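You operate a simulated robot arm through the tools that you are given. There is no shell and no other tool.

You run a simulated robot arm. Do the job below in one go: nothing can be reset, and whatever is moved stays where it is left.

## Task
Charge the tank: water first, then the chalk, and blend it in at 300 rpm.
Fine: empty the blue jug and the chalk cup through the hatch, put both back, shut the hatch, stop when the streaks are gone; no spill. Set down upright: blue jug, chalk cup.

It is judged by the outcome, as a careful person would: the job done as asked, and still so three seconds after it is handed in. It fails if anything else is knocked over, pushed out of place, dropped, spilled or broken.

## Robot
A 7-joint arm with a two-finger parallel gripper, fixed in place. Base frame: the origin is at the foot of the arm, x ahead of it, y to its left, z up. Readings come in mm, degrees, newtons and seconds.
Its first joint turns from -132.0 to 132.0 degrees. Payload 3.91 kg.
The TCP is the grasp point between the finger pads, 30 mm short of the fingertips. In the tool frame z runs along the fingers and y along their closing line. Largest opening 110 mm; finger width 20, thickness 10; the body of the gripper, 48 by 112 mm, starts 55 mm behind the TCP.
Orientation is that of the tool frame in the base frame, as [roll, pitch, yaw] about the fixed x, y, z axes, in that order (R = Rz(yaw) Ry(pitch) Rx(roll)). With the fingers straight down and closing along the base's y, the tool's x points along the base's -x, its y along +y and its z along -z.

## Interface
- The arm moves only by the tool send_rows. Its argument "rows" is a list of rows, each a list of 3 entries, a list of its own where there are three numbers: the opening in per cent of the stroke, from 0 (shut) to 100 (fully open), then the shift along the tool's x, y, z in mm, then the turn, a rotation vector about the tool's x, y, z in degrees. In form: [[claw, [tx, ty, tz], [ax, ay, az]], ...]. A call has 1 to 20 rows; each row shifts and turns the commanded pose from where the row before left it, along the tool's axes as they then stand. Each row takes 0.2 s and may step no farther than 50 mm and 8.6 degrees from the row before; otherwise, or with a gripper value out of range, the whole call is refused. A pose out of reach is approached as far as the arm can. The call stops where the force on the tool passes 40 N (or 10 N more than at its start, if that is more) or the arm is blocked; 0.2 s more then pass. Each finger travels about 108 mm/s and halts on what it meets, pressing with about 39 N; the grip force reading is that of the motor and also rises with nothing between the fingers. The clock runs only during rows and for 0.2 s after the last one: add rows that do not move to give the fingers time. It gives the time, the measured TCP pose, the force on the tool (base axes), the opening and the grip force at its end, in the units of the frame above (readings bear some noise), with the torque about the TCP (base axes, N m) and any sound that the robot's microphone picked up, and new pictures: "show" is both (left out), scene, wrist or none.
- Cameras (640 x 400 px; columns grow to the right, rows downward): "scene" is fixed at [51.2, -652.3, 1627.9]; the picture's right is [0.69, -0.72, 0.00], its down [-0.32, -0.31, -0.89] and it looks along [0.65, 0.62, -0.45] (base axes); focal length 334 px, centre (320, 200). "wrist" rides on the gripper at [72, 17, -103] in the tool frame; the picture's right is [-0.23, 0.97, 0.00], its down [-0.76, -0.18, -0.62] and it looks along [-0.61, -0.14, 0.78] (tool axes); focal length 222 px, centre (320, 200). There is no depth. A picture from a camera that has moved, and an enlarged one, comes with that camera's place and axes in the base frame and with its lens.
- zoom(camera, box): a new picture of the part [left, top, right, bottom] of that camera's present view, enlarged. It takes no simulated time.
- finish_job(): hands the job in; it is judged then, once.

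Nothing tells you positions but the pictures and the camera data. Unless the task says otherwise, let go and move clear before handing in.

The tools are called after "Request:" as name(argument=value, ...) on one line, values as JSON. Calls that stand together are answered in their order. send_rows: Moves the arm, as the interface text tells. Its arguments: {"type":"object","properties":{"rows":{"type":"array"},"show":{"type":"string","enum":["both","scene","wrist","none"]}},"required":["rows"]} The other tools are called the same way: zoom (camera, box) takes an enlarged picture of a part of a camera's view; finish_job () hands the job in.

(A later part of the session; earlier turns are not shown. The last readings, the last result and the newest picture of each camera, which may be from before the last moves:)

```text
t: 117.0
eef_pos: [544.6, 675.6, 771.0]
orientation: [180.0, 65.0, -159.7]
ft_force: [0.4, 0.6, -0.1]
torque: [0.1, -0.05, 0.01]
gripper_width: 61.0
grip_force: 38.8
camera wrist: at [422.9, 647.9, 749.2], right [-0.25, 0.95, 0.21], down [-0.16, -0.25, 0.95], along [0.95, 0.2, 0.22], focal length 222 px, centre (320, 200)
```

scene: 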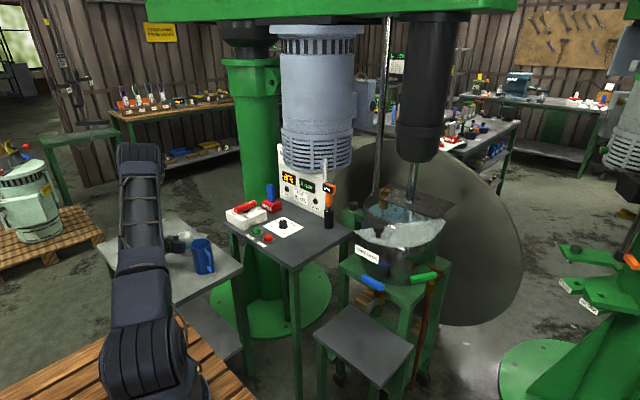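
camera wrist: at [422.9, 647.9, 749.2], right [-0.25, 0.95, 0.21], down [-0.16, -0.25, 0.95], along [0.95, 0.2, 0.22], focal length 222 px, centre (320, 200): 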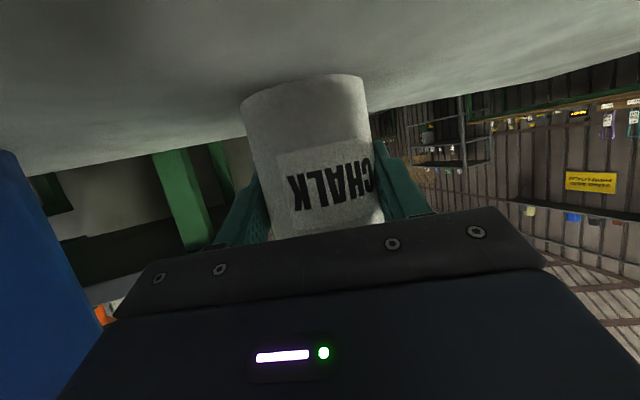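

Request:
send_rows(rows=[[0, [-4.5, 0, -2.1], [0, 0, 0]], [0, [-9.06, 0, -4.23], [0, 0, 0]], [0, [-18.1, 0, -8.45], [0, 0, 0]], [0, [-18.1, 0, -8.45], [0, 0, 0]], [0, [0, 0, 0], [0, 0, 0]], [0, [0, 0, 0], [0, 0, 0]]], show="both")

Request:
zoom(camera="wrist", box=[200, 40, 440, 240])

Request:
zoom(camera="scene", box=[130, 190, 250, 290])

```text
t: 118.3
eef_pos: [544.3, 675.8, 824.5]
orientation: [-179.8, 64.9, -159.6]
ft_force: [-0.4, 0.4, -1.6]
torque: [0.02, 0.01, 0.0]
gripper_width: 60.9
grip_force: 38.9
camera wrist: at [422.5, 647.7, 804.5], right [-0.25, 0.95, 0.21], down [-0.16, -0.25, 0.95], along [0.95, 0.2, 0.22], focal length 222 px, centre (320, 200)
```

scene: 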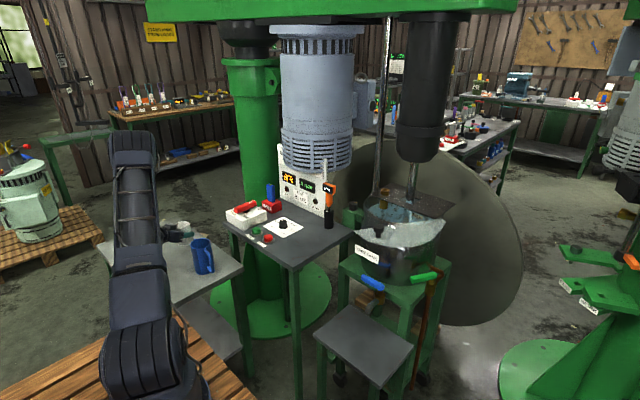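
wrist: 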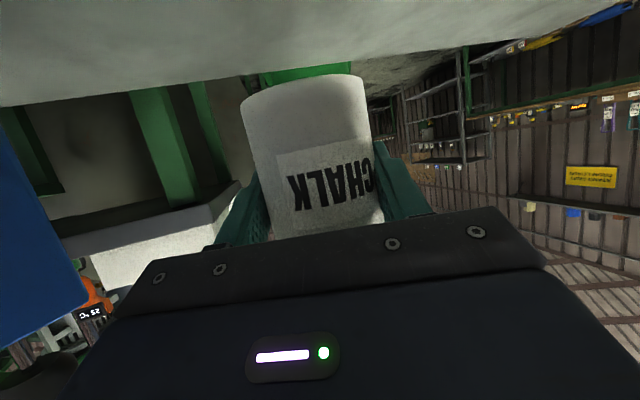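

```text
2.00 times, centred on (320, 140) of wrist
camera zoom: at [422.5, 647.7, 804.5], right [-0.25, 0.95, 0.21], down [-0.16, -0.25, 0.95], along [0.95, 0.2, 0.22], focal length 444 px, centre (320, 320)
```

zoom: 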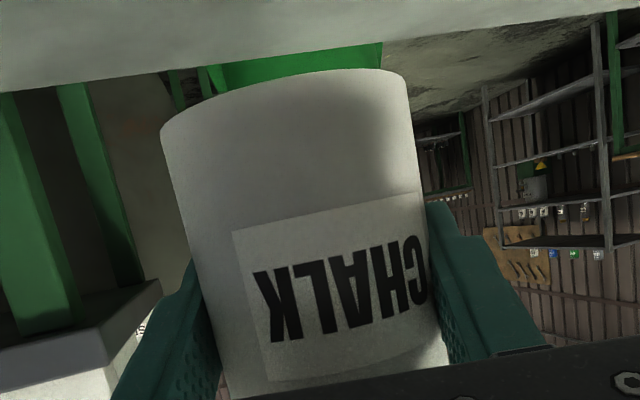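

```text
4.00 times, centred on (190, 240) of scene
camera zoom: at [51.2, -652.3, 1627.9], right [0.69, -0.72, 0.0], down [-0.32, -0.31, -0.89], along [0.65, 0.62, -0.45], focal length 1334 px, centre (840, 40)
```

zoom: 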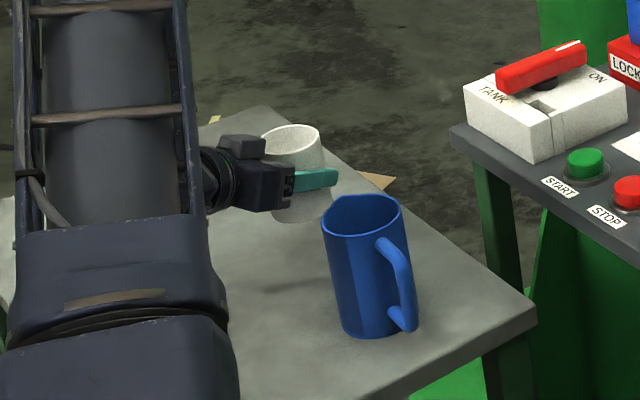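

The cup is held upright (about 0.18 kg). I'll lift it gently to travelling height.

Request:
send_rows(rows=[[0, [-7.3, 0, -3.4], [0, 0, 0]], [0, [-14.6, 0, -6.8], [0, 0, 0]], [0, [-22, 0, -10.2], [0, 0, 0]], [0, [-29.3, 0, -13.65], [0, 0, 0]], [0, [-29.3, 0, -13.65], [0, 0, 0]], [0, [-29.3, 0, -13.65], [0, 0, 0]], [0, [-29.3, 0, -13.65], [0, 0, 0]], [0, [-29.3, 0, -13.65], [0, 0, 0]], [0, [-29.3, 0, -13.65], [0, 0, 0]], [0, [-29.3, 0, -13.65], [0, 0, 0]], [0, [-29.3, 0, -13.65], [0, 0, 0]], [0, [-22, 0, -10.2], [0, 0, 0]], [0, [-14.6, 0, -6.8], [0, 0, 0]], [0, [-7.3, 0, -3.4], [0, 0, 0]], [0, [0, 0, 0], [0, 0, 0]]], show="scene")

Request:
send_rows(rows=[[0, [0.9, -10.5, -2.0], [0, 0, 0]], [0, [1.9, -21, -4.1], [0, 0, 0]], [0, [2.9, -31.9, -6.2], [0, 0, 0]], [0, [2.9, -31.9, -6.2], [0, 0, 0]], [0, [2.9, -31.9, -6.2], [0, 0, 0]], [0, [2.9, -31.9, -6.2], [0, 0, 0]], [0, [2.9, -31.9, -6.2], [0, 0, 0]], [0, [2.9, -31.9, -6.2], [0, 0, 0]], [0, [2.9, -31.9, -6.2], [0, 0, 0]], [0, [2.9, -31.9, -6.2], [0, 0, 0]], [0, [2.9, -31.9, -6.2], [0, 0, 0]], [0, [2.9, -31.9, -6.2], [0, 0, 0]], [0, [2.9, -31.9, -6.2], [0, 0, 0]], [0, [2.9, -31.9, -6.2], [0, 0, 0]], [0, [2.9, -31.9, -6.2], [0, 0, 0]], [0, [2.9, -31.9, -6.2], [0, 0, 0]], [0, [1.9, -21, -4.1], [0, 0, 0]], [0, [0.9, -10.5, -2.0], [0, 0, 0]], [0, [0, 0, 0], [0, 0, 0]]], show="scene")

```text
t: 121.5
eef_pos: [545.7, 676.7, 1181.8]
orientation: [179.9, 64.9, -159.6]
ft_force: [-0.3, 0.7, -1.1]
torque: [-0.01, 0.02, 0.0]
gripper_width: 60.9
grip_force: 38.7
```

scene: 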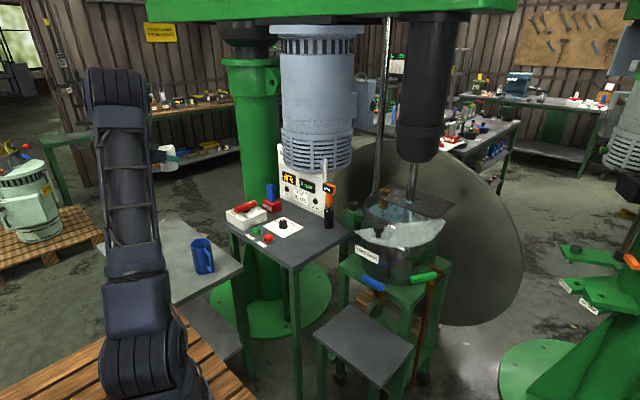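

```text
t: 125.5
eef_pos: [620.8, 158.3, 1181.4]
orientation: [180.0, 64.9, -159.7]
ft_force: [-0.9, -0.5, -1.4]
torque: [0.01, -0.01, 0.02]
gripper_width: 60.7
grip_force: 39.4
```

scene: 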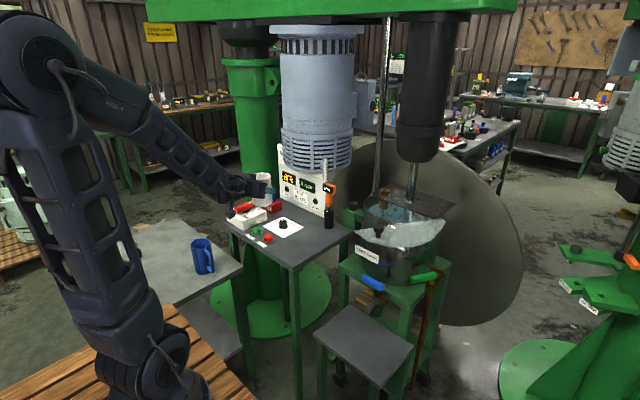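

Request:
send_rows(rows=[[0, [0, 0, 0], [1.9, 0, 0.9]], [0, [0, 0, 0], [3.63, 0, 1.68]], [0, [0, 0, 0], [3.63, 0, 1.68]], [0, [0, 0, 0], [3.63, 0, 1.68]], [0, [0, 0, 0], [3.63, 0, 1.68]], [0, [0, 0, 0], [1.9, 0, 0.9]], [0, [0, 0, 0], [0, 0, 0]]], show="none")

Request:
send_rows(rows=[[0, [-3.7, -6.6, 7.5], [0, 0, 0]], [0, [-7.4, -13.2, 15.2], [0, 0, 0]], [0, [-11.1, -19.85, 22.8], [0, 0, 0]], [0, [-11.1, -19.85, 22.8], [0, 0, 0]], [0, [-11.1, -19.85, 22.8], [0, 0, 0]], [0, [-11.1, -19.85, 22.8], [0, 0, 0]], [0, [-11.1, -19.85, 22.8], [0, 0, 0]], [0, [-11.1, -19.85, 22.8], [0, 0, 0]], [0, [-11.1, -19.85, 22.8], [0, 0, 0]], [0, [-11.1, -19.85, 22.8], [0, 0, 0]], [0, [-11.1, -19.85, 22.8], [0, 0, 0]], [0, [-7.4, -13.2, 15.2], [0, 0, 0]], [0, [-3.7, -6.6, 7.5], [0, 0, 0]], [0, [0, 0, 0], [0, 0, 0]]], show="both")

Request:
zoom(camera="scene", box=[330, 130, 470, 270])

```text
t: 127.2
eef_pos: [620.8, 159.3, 1182.5]
orientation: [-179.8, 64.8, -179.7]
ft_force: [0.0, -0.6, -1.5]
torque: [-0.01, 0.0, 0.04]
gripper_width: 60.8
grip_force: 38.3
```

```text
t: 130.2
eef_pos: [900.2, -57.2, 1186.4]
orientation: [-179.8, 64.9, -179.8]
ft_force: [-0.2, 1.0, -1.9]
torque: [0.01, 0.01, 0.02]
gripper_width: 60.8
grip_force: 38.5
camera wrist: at [776.0, -41.7, 1165.0], right [0.09, 0.97, 0.2], down [-0.24, -0.18, 0.95], along [0.97, -0.14, 0.22], focal length 222 px, centre (320, 200)
```

scene: 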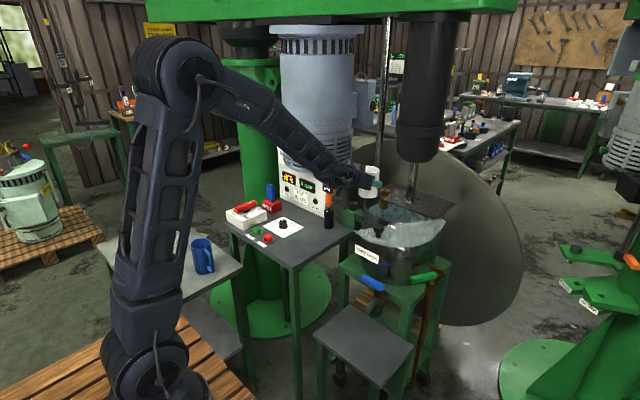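
wrist: 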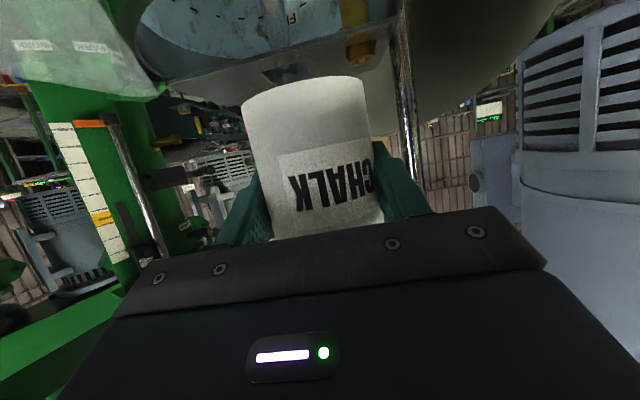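

```text
2.86 times, centred on (400, 200) of scene
camera zoom: at [51.2, -652.3, 1627.9], right [0.69, -0.72, 0.0], down [-0.32, -0.31, -0.89], along [0.65, 0.62, -0.45], focal length 953 px, centre (91, 200)
```

zoom: 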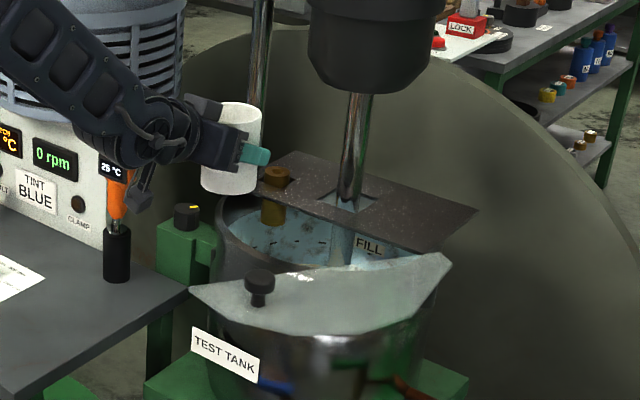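

The cup is upright in front of the tank. I'll move it over the opening before tilting at all.

Request:
send_rows(rows=[[0, [-0.9, -9.3, 10.4], [0, 0, 0]], [0, [-1.8, -18.6, 20.8], [0, 0, 0]], [0, [-1.8, -18.6, 20.8], [0, 0, 0]], [0, [-1.8, -18.6, 20.8], [0, 0, 0]], [0, [-1.8, -18.6, 20.8], [0, 0, 0]], [0, [-0.9, -9.3, 10.4], [0, 0, 0]], [0, [0, 0, 0], [0, 0, 0]]], show="both")

Request:
zoom(camera="scene", box=[340, 140, 460, 260])

```text
t: 131.8
eef_pos: [997.7, -150.7, 1148.4]
orientation: [-179.9, 64.9, -179.7]
ft_force: [-0.1, -0.1, -2.7]
torque: [-0.02, -0.02, -0.01]
gripper_width: 60.9
grip_force: 39.3
camera wrist: at [874.1, -135.1, 1129.0], right [0.09, 0.97, 0.2], down [-0.24, -0.18, 0.95], along [0.97, -0.14, 0.22], focal length 222 px, centre (320, 200)
```

scene: 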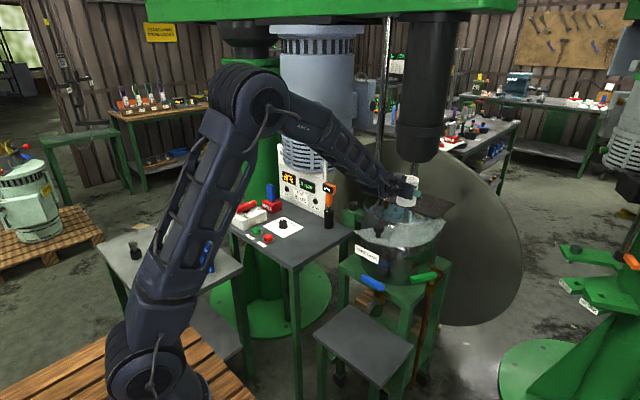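
wrist: 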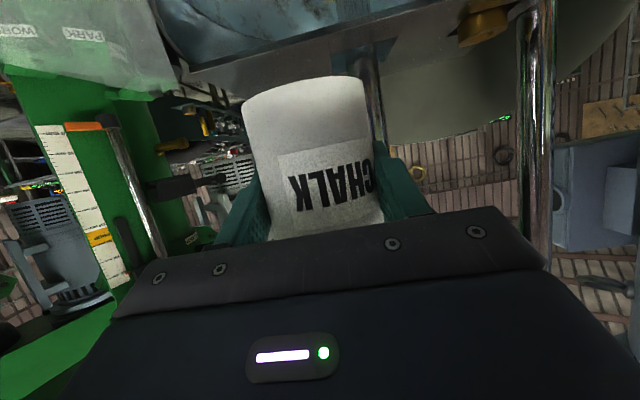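

```text
3.33 times, centred on (400, 200) of scene
camera zoom: at [51.2, -652.3, 1627.9], right [0.69, -0.72, 0.0], down [-0.32, -0.31, -0.89], along [0.65, 0.62, -0.45], focal length 1112 px, centre (53, 200)
```

zoom: 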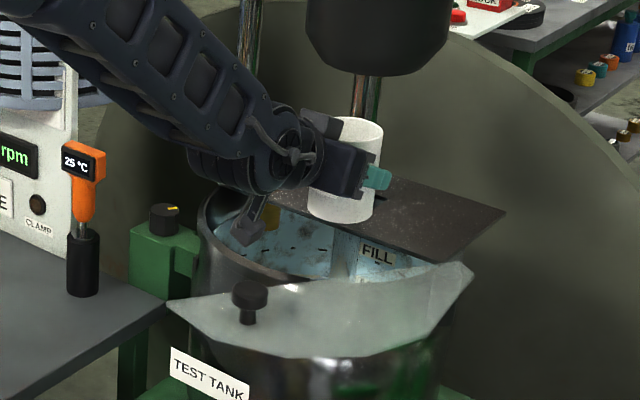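

Request:
send_rows(rows=[[0, [0, 0, 0], [1.028, 0, -3.865]], [0, [0, 0, 0], [1.028, 0, -3.865]], [0, [0, 0, 0], [1.028, 0, -3.865]], [0, [0, 0, 0], [1.028, 0, -3.865]], [0, [0, 0, 0], [1.028, 0, -3.865]], [0, [0, 0, 0], [1.028, 0, -3.865]], [0, [0, 0, 0], [1.028, 0, -3.865]], [0, [0, 0, 0], [1.028, 0, -3.865]], [0, [0, 0, 0], [1.028, 0, -3.865]], [0, [0, 0, 0], [1.028, 0, -3.865]], [0, [0, 0, 0], [1.028, 0, -3.865]], [0, [0, 0, 0], [1.028, 0, -3.865]], [0, [0, 0, 0], [0, 0, 0]]], show="both")

Request:
zoom(camera="scene", box=[340, 140, 460, 260])

```text
t: 134.6
eef_pos: [999.0, -151.7, 1150.8]
orientation: [-114.9, 36.1, -116.8]
ft_force: [-0.5, 0.9, -1.0]
torque: [0.02, -0.01, -0.02]
gripper_width: 60.6
grip_force: 39.2
camera wrist: at [874.8, -172.8, 1131.2], right [-0.05, 0.81, -0.58], down [-0.27, 0.55, 0.79], along [0.96, 0.19, 0.2], focal length 222 px, centre (320, 200)
```

scene: 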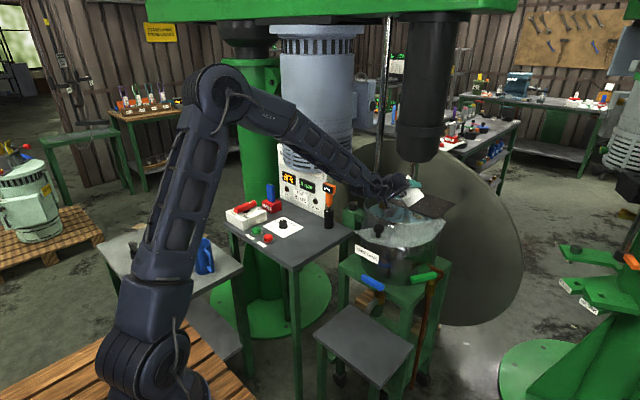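
wrist: 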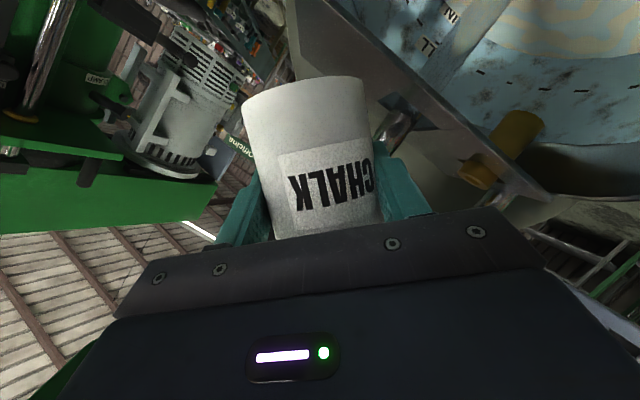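

```text
3.33 times, centred on (400, 200) of scene
camera zoom: at [51.2, -652.3, 1627.9], right [0.69, -0.72, 0.0], down [-0.32, -0.31, -0.89], along [0.65, 0.62, -0.45], focal length 1112 px, centre (53, 200)
```

zoom: 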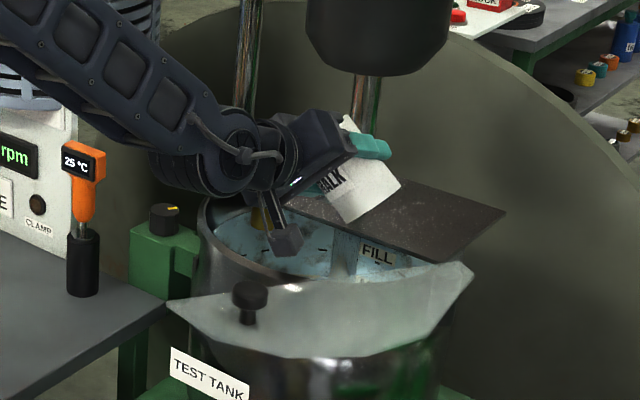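

Request:
send_rows(rows=[[0, [0, 0, 0], [0.77, 0, -2.9]], [0, [0, 0, 0], [0.77, 0, -2.9]], [0, [0, 0, 0], [0.77, 0, -2.9]], [0, [0, 0, 0], [0.77, 0, -2.9]], [0, [0, 0, 0], [0.77, 0, -2.9]], [0, [0, 0, 0], [0.77, 0, -2.9]], [0, [0, 0, 0], [0.77, 0, -2.9]], [0, [0, 0, 0], [0.77, 0, -2.9]], [0, [0, 0, 0], [0.77, 0, -2.9]], [0, [0, 0, 0], [0.77, 0, -2.9]], [0, [0, 0, 0], [0, 0, 0]]], show="both")

Request:
zoom(camera="wrist", box=[360, 0, 640, 240])

```text
t: 136.9
eef_pos: [998.5, -150.6, 1150.9]
orientation: [-103.0, 8.7, -106.8]
ft_force: [-0.6, 0.3, -1.4]
torque: [0.03, 0.03, -0.01]
gripper_width: 60.7
grip_force: 38.7
camera wrist: at [877.3, -190.3, 1147.1], right [-0.1, 0.41, -0.9], down [-0.34, 0.84, 0.42], along [0.93, 0.35, 0.05], focal length 222 px, centre (320, 200)
```

scene: 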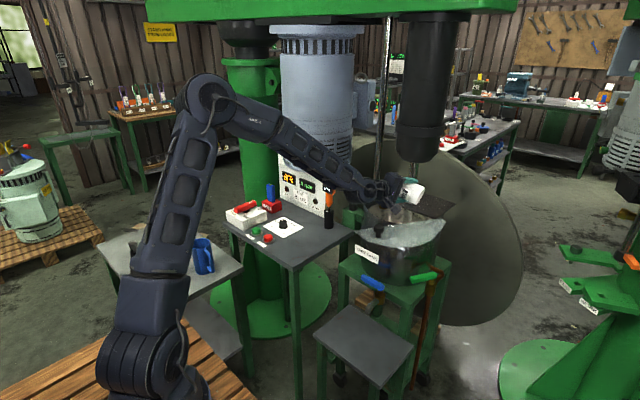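
wrist: 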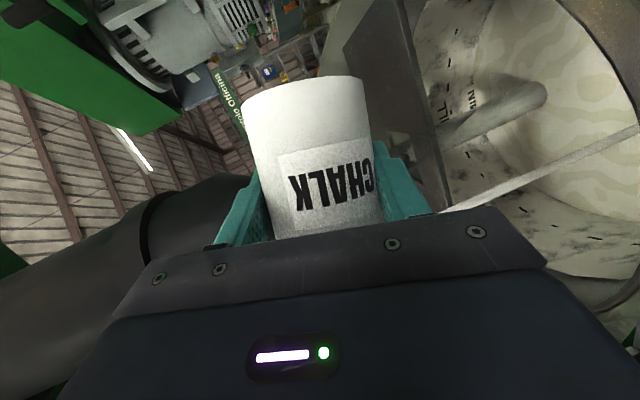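

```text
1.67 times, centred on (500, 120) of wrist
camera zoom: at [877.3, -190.3, 1147.1], right [-0.1, 0.41, -0.9], down [-0.34, 0.84, 0.42], along [0.93, 0.35, 0.05], focal length 370 px, centre (20, 333)
```

zoom: 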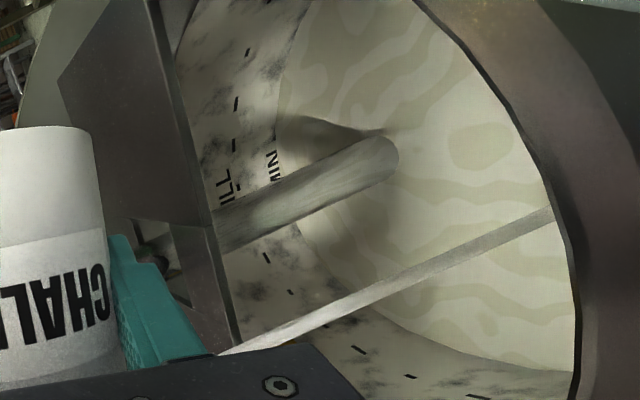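

Chalk is flowing into the tank, inside the rim. I'll keep tilting to empty the cup.

Request:
send_rows(rows=[[0, [0, 0, 0], [0.77, 0, -2.9]], [0, [0, 0, 0], [0.77, 0, -2.9]], [0, [0, 0, 0], [0.77, 0, -2.9]], [0, [0, 0, 0], [0.77, 0, -2.9]], [0, [0, 0, 0], [0.77, 0, -2.9]], [0, [0, 0, 0], [0.77, 0, -2.9]], [0, [0, 0, 0], [0.77, 0, -2.9]], [0, [0, 0, 0], [0.77, 0, -2.9]], [0, [0, 0, 0], [0.77, 0, -2.9]], [0, [0, 0, 0], [0.77, 0, -2.9]], [0, [0, 0, 0], [0.77, 0, -2.9]], [0, [0, 0, 0], [0.77, 0, -2.9]], [0, [0, 0, 0], [0.77, 0, -2.9]], [0, [0, 0, 0], [0.77, 0, -2.9]], [0, [0, 0, 0], [0, 0, 0]], [0, [0, 0, 0], [0, 0, 0]], [0, [0, 0, 0], [0, 0, 0]]], show="both")

Request:
zoom(camera="wrist", box=[360, 0, 640, 240])

Request:
zoom(camera="scene", box=[340, 140, 460, 260])

```text
t: 140.6
eef_pos: [997.9, -150.2, 1150.1]
orientation: [-93.0, -31.5, -101.1]
ft_force: [0.2, -0.2, -0.5]
torque: [-0.02, 0.01, -0.01]
gripper_width: 60.8
grip_force: 39.0
camera wrist: at [883.4, -197.6, 1179.4], right [-0.11, -0.3, -0.95], down [-0.45, 0.86, -0.22], along [0.88, 0.41, -0.23], focal length 222 px, centre (320, 200)
```

scene: 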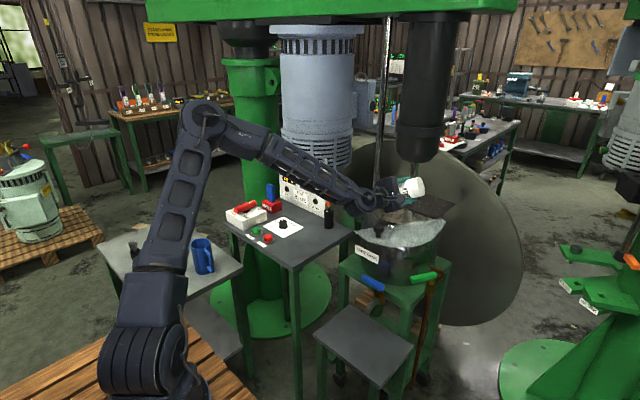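
wrist: 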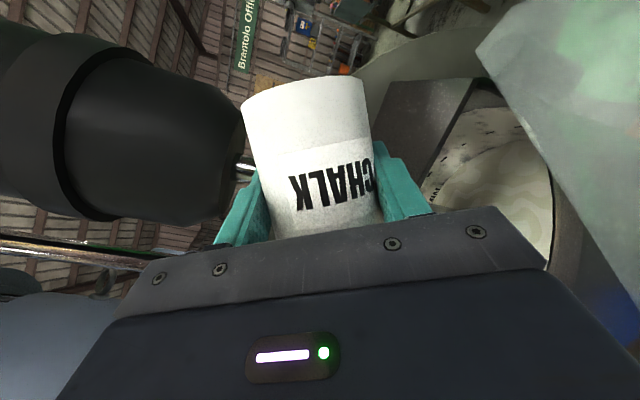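

```text
1.67 times, centred on (500, 120) of wrist
camera zoom: at [883.4, -197.6, 1179.4], right [-0.11, -0.3, -0.95], down [-0.45, 0.86, -0.22], along [0.88, 0.41, -0.23], focal length 370 px, centre (20, 333)
```

zoom: 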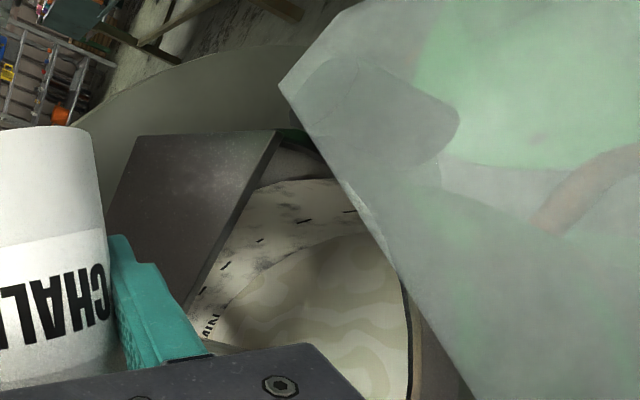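

```text
3.33 times, centred on (400, 200) of scene
camera zoom: at [51.2, -652.3, 1627.9], right [0.69, -0.72, 0.0], down [-0.32, -0.31, -0.89], along [0.65, 0.62, -0.45], focal length 1112 px, centre (53, 200)
```

zoom: 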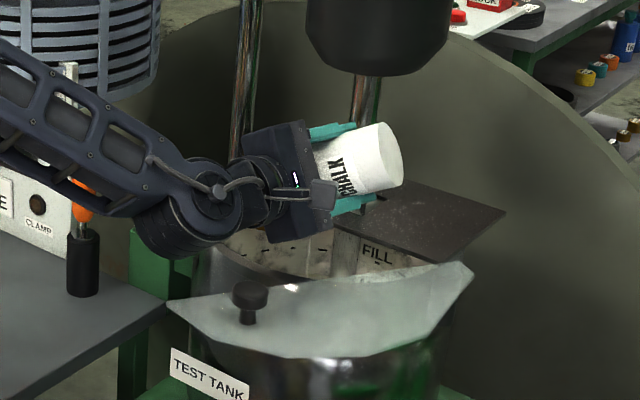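

The load reads near zero; I'll tip further for a moment so any clinging powder drops out.

Request:
send_rows(rows=[[0, [0, 0, 0], [1.028, 0, -3.865]], [0, [0, 0, 0], [1.028, 0, -3.865]], [0, [0, 0, 0], [1.028, 0, -3.865]], [0, [0, 0, 0], [1.028, 0, -3.865]], [0, [0, 0, 0], [1.028, 0, -3.865]], [0, [0, 0, 0], [1.028, 0, -3.865]], [0, [0, 0, 0], [0, 0, 0]], [0, [0, 0, 0], [0, 0, 0]], [0, [0, 0, 0], [0, 0, 0]], [0, [0, 0, 0], [0, 0, 0]], [0, [0, 0, 0], [0, 0, 0]]], show="both")

Request:
zoom(camera="scene", box=[340, 140, 460, 260])

```text
t: 142.9
eef_pos: [998.1, -149.0, 1149.9]
orientation: [-86.5, -54.8, -101.3]
ft_force: [0.9, -0.3, -0.2]
torque: [-0.01, 0.04, 0.0]
gripper_width: 60.6
grip_force: 38.5
camera wrist: at [886.4, -190.4, 1197.0], right [-0.07, -0.66, -0.75], down [-0.51, 0.67, -0.54], along [0.86, 0.34, -0.39], focal length 222 px, centre (320, 200)
```

scene: 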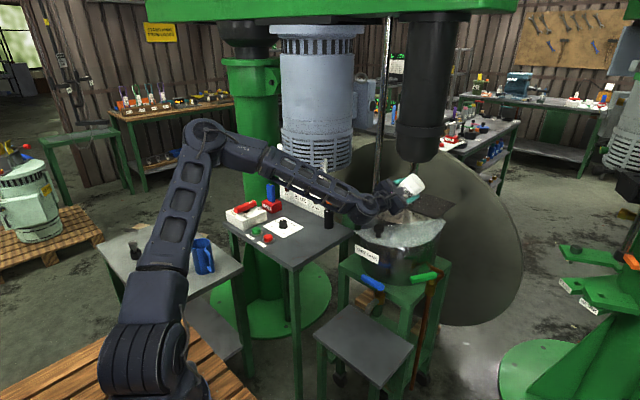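
wrist: 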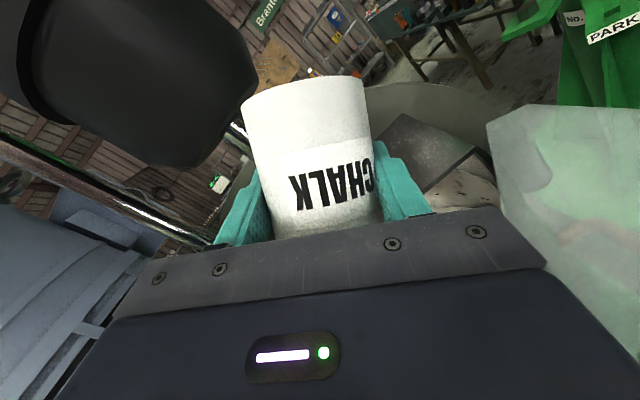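

```text
3.33 times, centred on (400, 200) of scene
camera zoom: at [51.2, -652.3, 1627.9], right [0.69, -0.72, 0.0], down [-0.32, -0.31, -0.89], along [0.65, 0.62, -0.45], focal length 1112 px, centre (53, 200)
```

zoom: 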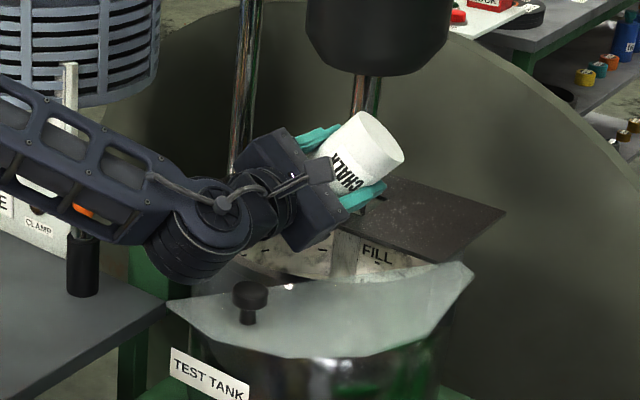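

Request:
send_rows(rows=[[0, [0, 0, 0], [-1.286, 0, 4.83]], [0, [0, 0, 0], [-1.286, 0, 4.83]], [0, [0, 0, 0], [-1.286, 0, 4.83]], [0, [0, 0, 0], [-1.286, 0, 4.83]], [0, [0, 0, 0], [-1.286, 0, 4.83]], [0, [0, 0, 0], [-1.286, 0, 4.83]], [0, [0, 0, 0], [-1.286, 0, 4.83]], [0, [0, 0, 0], [-1.286, 0, 4.83]], [0, [0, 0, 0], [-1.286, 0, 4.83]], [0, [0, 0, 0], [-1.286, 0, 4.83]], [0, [0, 0, 0], [-1.286, 0, 4.83]], [0, [0, 0, 0], [-1.286, 0, 4.83]], [0, [0, 0, 0], [-1.286, 0, 4.83]], [0, [0, 0, 0], [-1.286, 0, 4.83]]], show="none")

Request:
send_rows(rows=[[0, [0, 0, 0], [-1.286, 0, 4.83]], [0, [0, 0, 0], [-1.286, 0, 4.83]], [0, [0, 0, 0], [-1.286, 0, 4.83]], [0, [0, 0, 0], [-1.286, 0, 4.83]], [0, [0, 0, 0], [-1.286, 0, 4.83]], [0, [0, 0, 0], [-1.286, 0, 4.83]], [0, [0, 0, 0], [-1.286, 0, 4.83]], [0, [0, 0, 0], [-1.286, 0, 4.83]], [0, [0, 0, 0], [-1.286, 0, 4.83]], [0, [0, 0, 0], [-1.286, 0, 4.83]], [0, [0, 0, 0], [-1.286, 0, 4.83]], [0, [0, 0, 0], [-1.286, 0, 4.83]], [0, [0, 0, 0], [-1.286, 0, 4.83]], [0, [0, 0, 0], [-1.286, 0, 4.83]], [0, [0, 0, 0], [-1.03, 0, 3.86]], [0, [0, 0, 0], [0, 0, 0]]], show="both")

Request:
zoom(camera="scene", box=[340, 140, 460, 260])

```text
t: 145.9
eef_pos: [998.5, -149.5, 1149.2]
orientation: [-104.2, 12.4, -107.8]
ft_force: [0.1, 0.7, -1.1]
torque: [0.0, -0.01, -0.05]
gripper_width: 60.7
grip_force: 39.3
```

```text
t: 149.3
eef_pos: [998.6, -150.1, 1150.5]
orientation: [-179.7, 64.8, -179.4]
ft_force: [0.3, -0.7, -1.1]
torque: [0.02, -0.01, 0.0]
gripper_width: 60.9
grip_force: 38.9
camera wrist: at [874.0, -134.5, 1129.6], right [0.09, 0.97, 0.2], down [-0.24, -0.18, 0.95], along [0.97, -0.14, 0.22], focal length 222 px, centre (320, 200)
```

scene: 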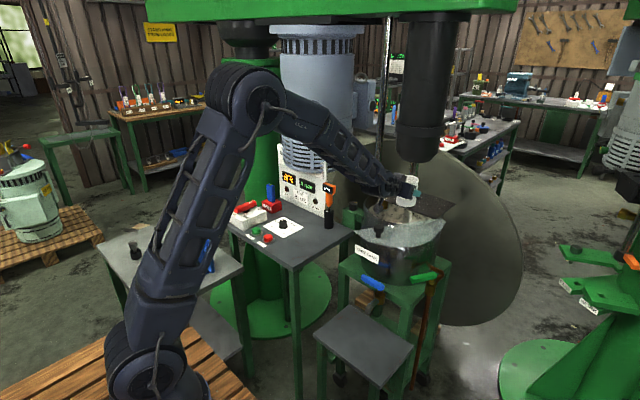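
wrist: 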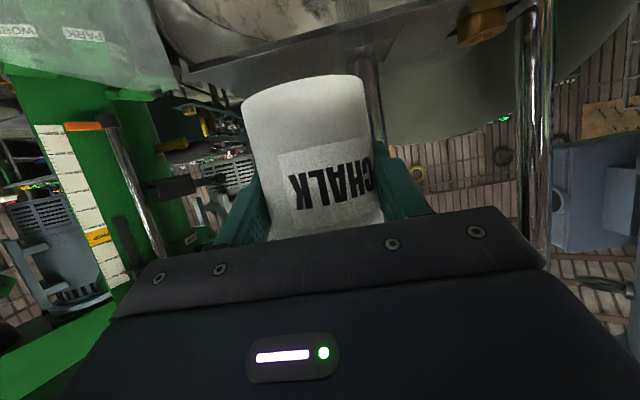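

```text
3.33 times, centred on (400, 200) of scene
camera zoom: at [51.2, -652.3, 1627.9], right [0.69, -0.72, 0.0], down [-0.32, -0.31, -0.89], along [0.65, 0.62, -0.45], focal length 1112 px, centre (53, 200)
```

zoom: 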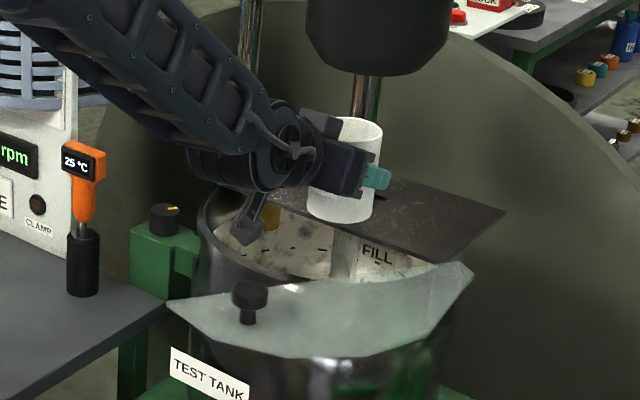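

The cup is emptied and upright. I'll carry it back the way it came.

Request:
send_rows(rows=[[0, [0.9, 9.3, -10.4], [0, 0, 0]], [0, [1.8, 18.6, -20.8], [0, 0, 0]], [0, [1.8, 18.6, -20.8], [0, 0, 0]], [0, [1.8, 18.6, -20.8], [0, 0, 0]], [0, [1.8, 18.6, -20.8], [0, 0, 0]], [0, [0.9, 9.3, -10.4], [0, 0, 0]], [0, [7.4, 13.2, -15.2], [0, 0, 0]], [0, [11.1, 19.85, -22.8], [0, 0, 0]], [0, [11.1, 19.85, -22.8], [0, 0, 0]], [0, [11.1, 19.85, -22.8], [0, 0, 0]], [0, [11.1, 19.85, -22.8], [0, 0, 0]], [0, [11.1, 19.85, -22.8], [0, 0, 0]], [0, [11.1, 19.85, -22.8], [0, 0, 0]], [0, [11.1, 19.85, -22.8], [0, 0, 0]], [0, [11.1, 19.85, -22.8], [0, 0, 0]], [0, [11.1, 19.85, -22.8], [0, 0, 0]], [0, [7.4, 13.2, -15.2], [0, 0, 0]], [0, [7.4, 13.2, -15.0], [0, 0, 0]], [0, [0, 0, 0], [0, 0, 0]]], show="none")

Request:
send_rows(rows=[[0, [0, 0, 0], [-1.9, 0, -0.9]], [0, [0, 0, 0], [-3.63, 0, -1.68]], [0, [0, 0, 0], [-3.63, 0, -1.68]], [0, [0, 0, 0], [-3.63, 0, -1.68]], [0, [0, 0, 0], [-3.63, 0, -1.68]], [0, [0, 0, 0], [-1.9, 0, -0.9]], [0, [0, 0, 0], [0, 0, 0]]], show="none")

Request:
send_rows(rows=[[0, [-0.9, 10.5, 2.0], [0, 0, 0]], [0, [-1.9, 21, 4.1], [0, 0, 0]], [0, [-2.9, 31.9, 6.2], [0, 0, 0]], [0, [-2.9, 31.9, 6.2], [0, 0, 0]], [0, [-2.9, 31.9, 6.2], [0, 0, 0]], [0, [-2.9, 31.9, 6.2], [0, 0, 0]], [0, [-2.9, 31.9, 6.2], [0, 0, 0]], [0, [-2.9, 31.9, 6.2], [0, 0, 0]], [0, [-2.9, 31.9, 6.2], [0, 0, 0]], [0, [-2.9, 31.9, 6.2], [0, 0, 0]], [0, [-2.9, 31.9, 6.2], [0, 0, 0]], [0, [-2.9, 31.9, 6.2], [0, 0, 0]], [0, [-2.9, 31.9, 6.2], [0, 0, 0]], [0, [-2.9, 31.9, 6.2], [0, 0, 0]], [0, [-2.9, 31.9, 6.2], [0, 0, 0]], [0, [-2.9, 31.9, 6.2], [0, 0, 0]], [0, [-1.9, 21, 4.1], [0, 0, 0]], [0, [-0.9, 10.5, 2.0], [0, 0, 0]], [0, [0, 0, 0], [0, 0, 0]]], show="scene")

```text
t: 153.3
eef_pos: [620.5, 160.1, 1181.2]
orientation: [-179.6, 64.8, -179.4]
ft_force: [-0.2, 0.3, -1.2]
torque: [-0.01, 0.01, -0.02]
gripper_width: 60.9
grip_force: 39.1
```

```text
t: 154.9
eef_pos: [620.1, 160.4, 1180.8]
orientation: [-179.8, 64.7, -159.3]
ft_force: [0.1, 0.6, -0.2]
torque: [0.06, -0.01, -0.01]
gripper_width: 60.8
grip_force: 39.1
```

```text
t: 158.9
eef_pos: [546.1, 675.5, 1179.7]
orientation: [-179.9, 64.8, -159.4]
ft_force: [0.1, -0.1, -0.5]
torque: [0.04, 0.01, 0.02]
gripper_width: 60.6
grip_force: 38.8
```

scene: 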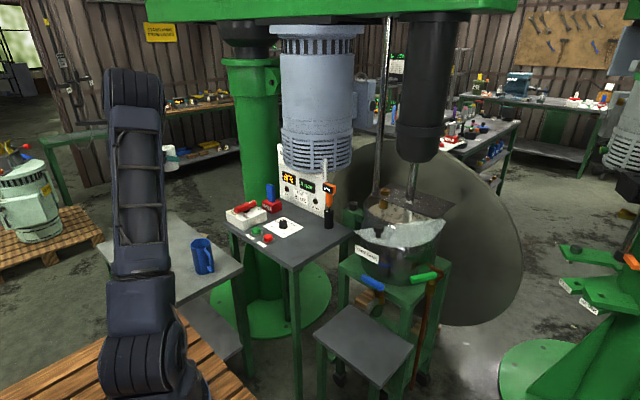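

Request:
send_rows(rows=[[0, [7.3, 0, 3.4], [0, 0, 0]], [0, [14.6, 0, 6.8], [0, 0, 0]], [0, [22, 0, 10.2], [0, 0, 0]], [0, [29.3, 0, 13.65], [0, 0, 0]], [0, [29.3, 0, 13.65], [0, 0, 0]], [0, [29.3, 0, 13.65], [0, 0, 0]], [0, [29.3, 0, 13.65], [0, 0, 0]], [0, [29.3, 0, 13.65], [0, 0, 0]], [0, [29.3, 0, 13.65], [0, 0, 0]], [0, [29.3, 0, 13.65], [0, 0, 0]], [0, [29.3, 0, 13.65], [0, 0, 0]], [0, [22, 0, 10.2], [0, 0, 0]], [0, [14.6, 0, 6.8], [0, 0, 0]], [0, [7.3, 0, 3.4], [0, 0, 0]], [0, [9.06, 0, 4.23], [0, 0, 0]], [0, [13.6, 0, 6.3], [0, 0, 0]], [0, [9.06, 0, 4.23], [0, 0, 0]], [0, [7.2, 0, 3.4], [0, 0, 0]], [0, [0, 0, 0], [0, 0, 0]]], show="both")

Request:
zoom(camera="scene", box=[130, 190, 250, 290])

```text
t: 162.9
eef_pos: [544.2, 674.3, 781.5]
orientation: [-179.7, 64.8, -159.4]
ft_force: [-0.2, -0.6, -1.2]
torque: [0.01, -0.07, 0.0]
gripper_width: 60.8
grip_force: 38.9
camera wrist: at [421.8, 646.4, 761.4], right [-0.25, 0.95, 0.2], down [-0.16, -0.25, 0.95], along [0.95, 0.2, 0.22], focal length 222 px, centre (320, 200)
```

scene: 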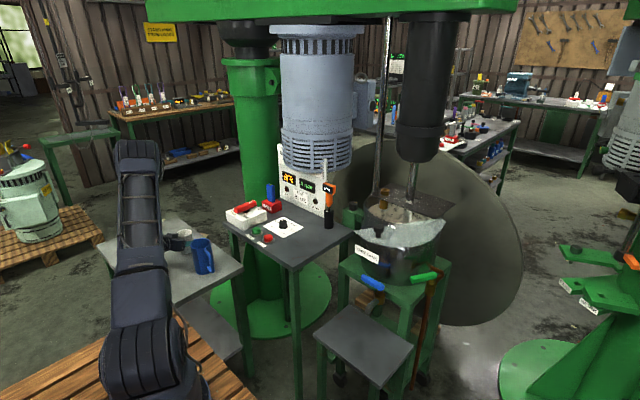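
wrist: 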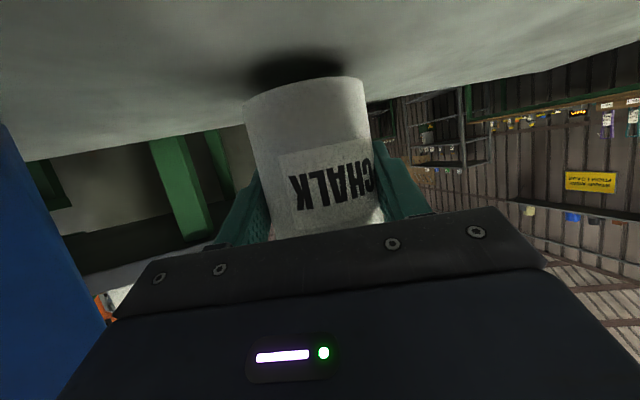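

```text
4.00 times, centred on (190, 240) of scene
camera zoom: at [51.2, -652.3, 1627.9], right [0.69, -0.72, 0.0], down [-0.32, -0.31, -0.89], along [0.65, 0.62, -0.45], focal length 1334 px, centre (840, 40)
```

zoom: 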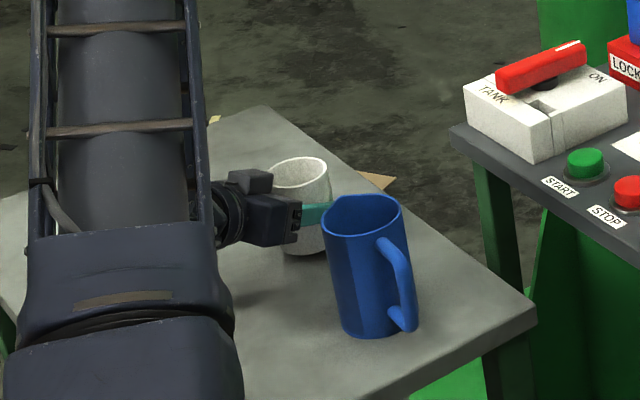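

Request:
send_rows(rows=[[0, [5.4, 0, 2.5], [0, 0, 0]], [0, [2.7, 0, 1.27], [0, 0, 0]], [0, [0, 0, 0], [0, 0, 0]]], show="none")

Request:
send_rows(rows=[[0, [0.9, 0, 0.42], [0, 0, 0]], [0, [0, 0, 0], [0, 0, 0]]], show="none")

Request:
send_rows(rows=[[0, [0.9, 0, 0.42], [0, 0, 0]], [0, [0, 0, 0], [0, 0, 0]]], show="none")

```text
t: 163.8
eef_pos: [543.3, 675.1, 772.4]
orientation: [-179.8, 64.9, -159.4]
ft_force: [-0.2, -0.1, -0.8]
torque: [-0.03, 0.0, 0.0]
gripper_width: 60.6
grip_force: 38.8
```

```text
t: 164.3
eef_pos: [543.8, 674.5, 772.4]
orientation: [-179.8, 64.9, -159.4]
ft_force: [-0.8, -0.1, -0.8]
torque: [0.0, -0.01, 0.0]
gripper_width: 61.0
grip_force: 39.2
```

```text
t: 164.9
eef_pos: [544.0, 674.5, 771.2]
orientation: [-179.8, 64.7, -159.4]
ft_force: [-0.3, -0.2, -1.5]
torque: [0.0, -0.02, 0.01]
gripper_width: 60.9
grip_force: 39.4
```

Request:
send_rows(rows=[[0, [0.7, 0, 0.32], [0, 0, 0]], [0, [0, 0, 0], [0, 0, 0]]], show="none")

Request:
send_rows(rows=[[0, [0.7, 0, 0.32], [0, 0, 0]], [0, [0, 0, 0], [0, 0, 0]]], show="none")

```text
t: 165.6
eef_pos: [543.5, 674.3, 769.8]
orientation: [-179.8, 64.7, -159.4]
ft_force: [-1.1, 0.0, -0.3]
torque: [0.0, -0.03, 0.01]
gripper_width: 61.0
grip_force: 39.1
```

```text
t: 166.2
eef_pos: [543.6, 674.6, 769.2]
orientation: [-180.0, 64.8, -159.5]
ft_force: [-0.4, -1.6, 2.8]
torque: [0.04, 0.16, 0.02]
gripper_width: 60.7
grip_force: 38.9
```

Contact with the table. I'll release and back straight out.

Request:
send_rows(rows=[[0, [0.3, 0, 0.14], [0, 0, 0]], [50, [0, 0, 0], [0, 0, 0]], [57, [0, 0, 0], [0, 0, 0]], [62, [0, 0, 0], [0, 0, 0]], [70, [0, 0, 0], [0, 0, 0]], [85, [0, 0, 0], [0, 0, 0]], [100, [0, 0, 0], [0, 0, 0]], [100, [0, 0, -20], [0, 0, 0]], [100, [0, 0, -25], [0, 0, 0]], [100, [0, 0, -25], [0, 0, 0]], [100, [0, 0, -25], [0, 0, 0]], [100, [0, 0, -25], [0, 0, 0]], [100, [0, 0, 0], [0, 0, 0]]], show="both")

Request:
zoom(camera="scene", box=[130, 190, 250, 290])

```text
t: 168.9
eef_pos: [441.2, 637.7, 820.3]
orientation: [-179.8, 64.8, -159.3]
ft_force: [-0.6, -0.4, 0.6]
torque: [0.01, 0.0, 0.03]
gripper_width: 110.1
grip_force: 0.0
camera wrist: at [319.0, 608.7, 800.4], right [-0.25, 0.95, 0.2], down [-0.16, -0.25, 0.95], along [0.95, 0.2, 0.22], focal length 222 px, centre (320, 200)
```

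scene: 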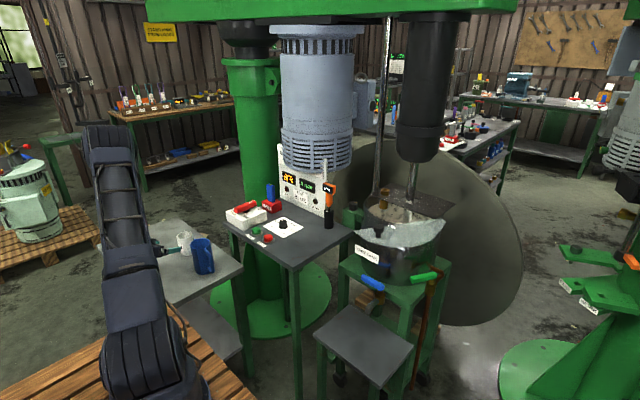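
wrist: 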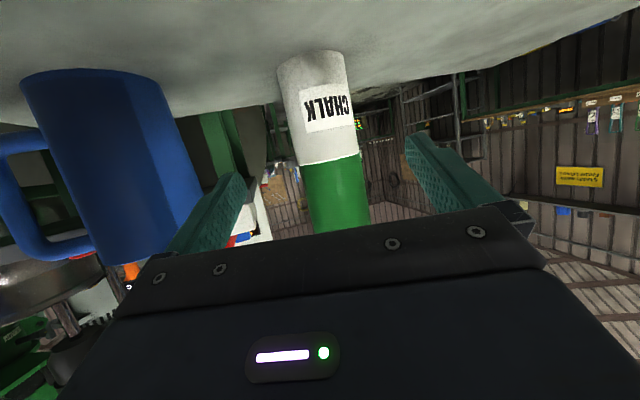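

```text
4.00 times, centred on (190, 240) of scene
camera zoom: at [51.2, -652.3, 1627.9], right [0.69, -0.72, 0.0], down [-0.32, -0.31, -0.89], along [0.65, 0.62, -0.45], focal length 1334 px, centre (840, 40)
```

zoom: 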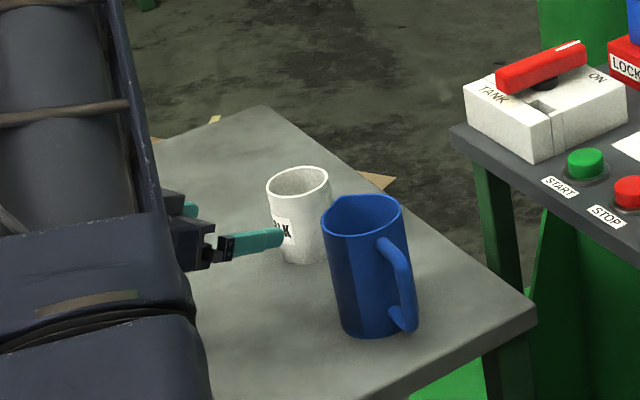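

Both vessels are back and upright. I'll rise and look into them to confirm they're empty.

Request:
send_rows(rows=[[100, [-36.2, 0, -17], [0, 0, 0]], [100, [-36.2, 0, -17], [0, 0, 0]], [100, [-36.2, 0, -17], [0, 0, 0]], [100, [-36.2, 0, -17], [0, 0, 0]], [100, [-36.2, 0, -17], [0, 0, 0]], [100, [0, 0, 0], [0, 8, 0]], [100, [0, 0, 0], [0, 8, 0]], [100, [0, 0, 0], [0, 8, 0]], [100, [0, 0, 0], [0, 8, 0]], [100, [0, 0, 0], [0, 8, 0]], [100, [0, 0, 0], [0, 8, 0]], [100, [0, 0, 0], [0, 8, 0]], [100, [0, 0, 0], [0, 0, 0]]], show="both")

Request:
zoom(camera="wrist", box=[200, 60, 420, 190])

```text
t: 171.8
eef_pos: [441.7, 636.6, 1021.2]
orientation: [-179.8, 8.7, -159.6]
ft_force: [-0.6, -0.3, -1.7]
torque: [0.02, -0.02, 0.0]
gripper_width: 110.2
grip_force: 0.1
camera wrist: at [354.6, 621.9, 1112.7], right [-0.13, 0.99, 0.03], down [0.68, 0.06, 0.73], along [0.72, 0.12, -0.68], focal length 222 px, centre (320, 200)
```

scene: 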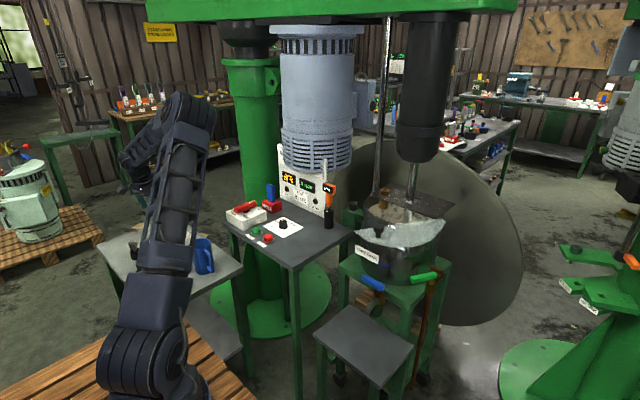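
wrist: 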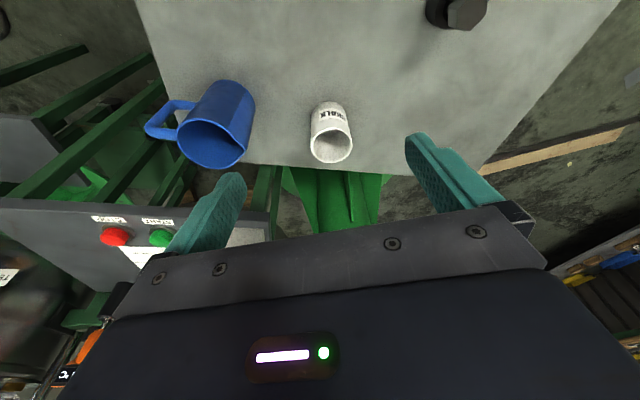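

```text
2.91 times, centred on (310, 125) of wrist
camera zoom: at [354.6, 621.9, 1112.7], right [-0.13, 0.99, 0.03], down [0.68, 0.06, 0.73], along [0.72, 0.12, -0.68], focal length 646 px, centre (349, 418)
```

zoom: 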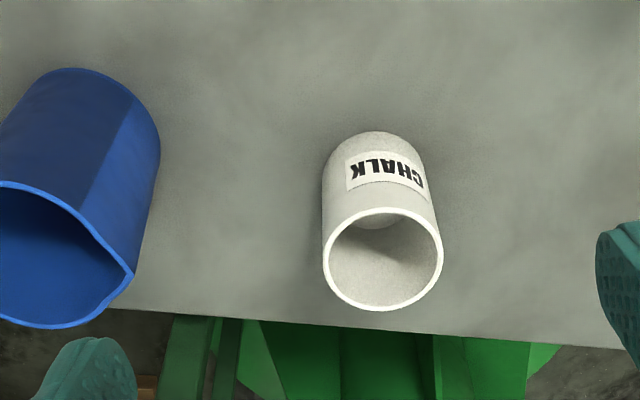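

Request:
zoom(camera="wrist", box=[160, 80, 270, 180])

Request:
zoom(camera="wrist", box=[290, 90, 370, 170])

```text
4.00 times, centred on (215, 130) of wrist
camera zoom: at [354.6, 621.9, 1112.7], right [-0.13, 0.99, 0.03], down [0.68, 0.06, 0.73], along [0.72, 0.12, -0.68], focal length 888 px, centre (740, 480)
```

zoom: 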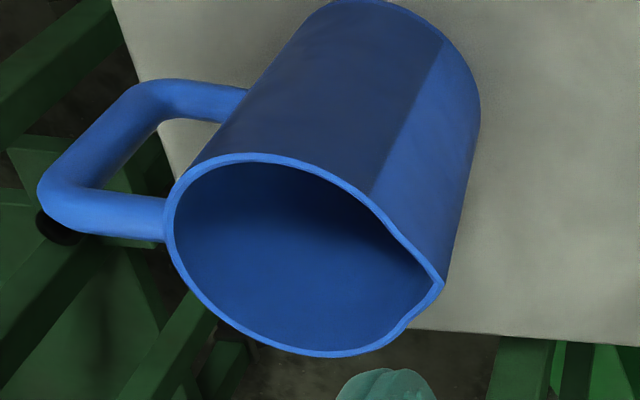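

```text
5.00 times, centred on (330, 130) of wrist
camera zoom: at [354.6, 621.9, 1112.7], right [-0.13, 0.99, 0.03], down [0.68, 0.06, 0.73], along [0.72, 0.12, -0.68], focal length 1111 px, centre (270, 550)
```

zoom: 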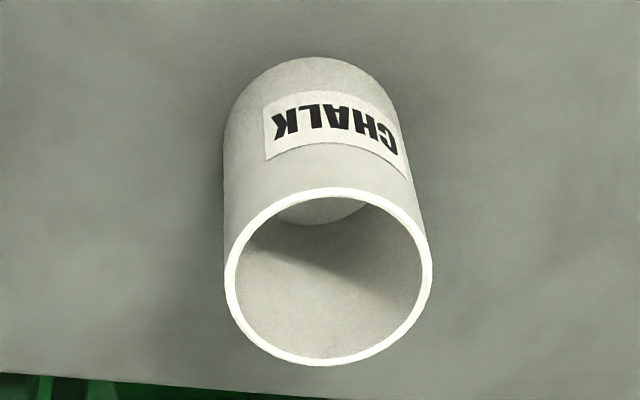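

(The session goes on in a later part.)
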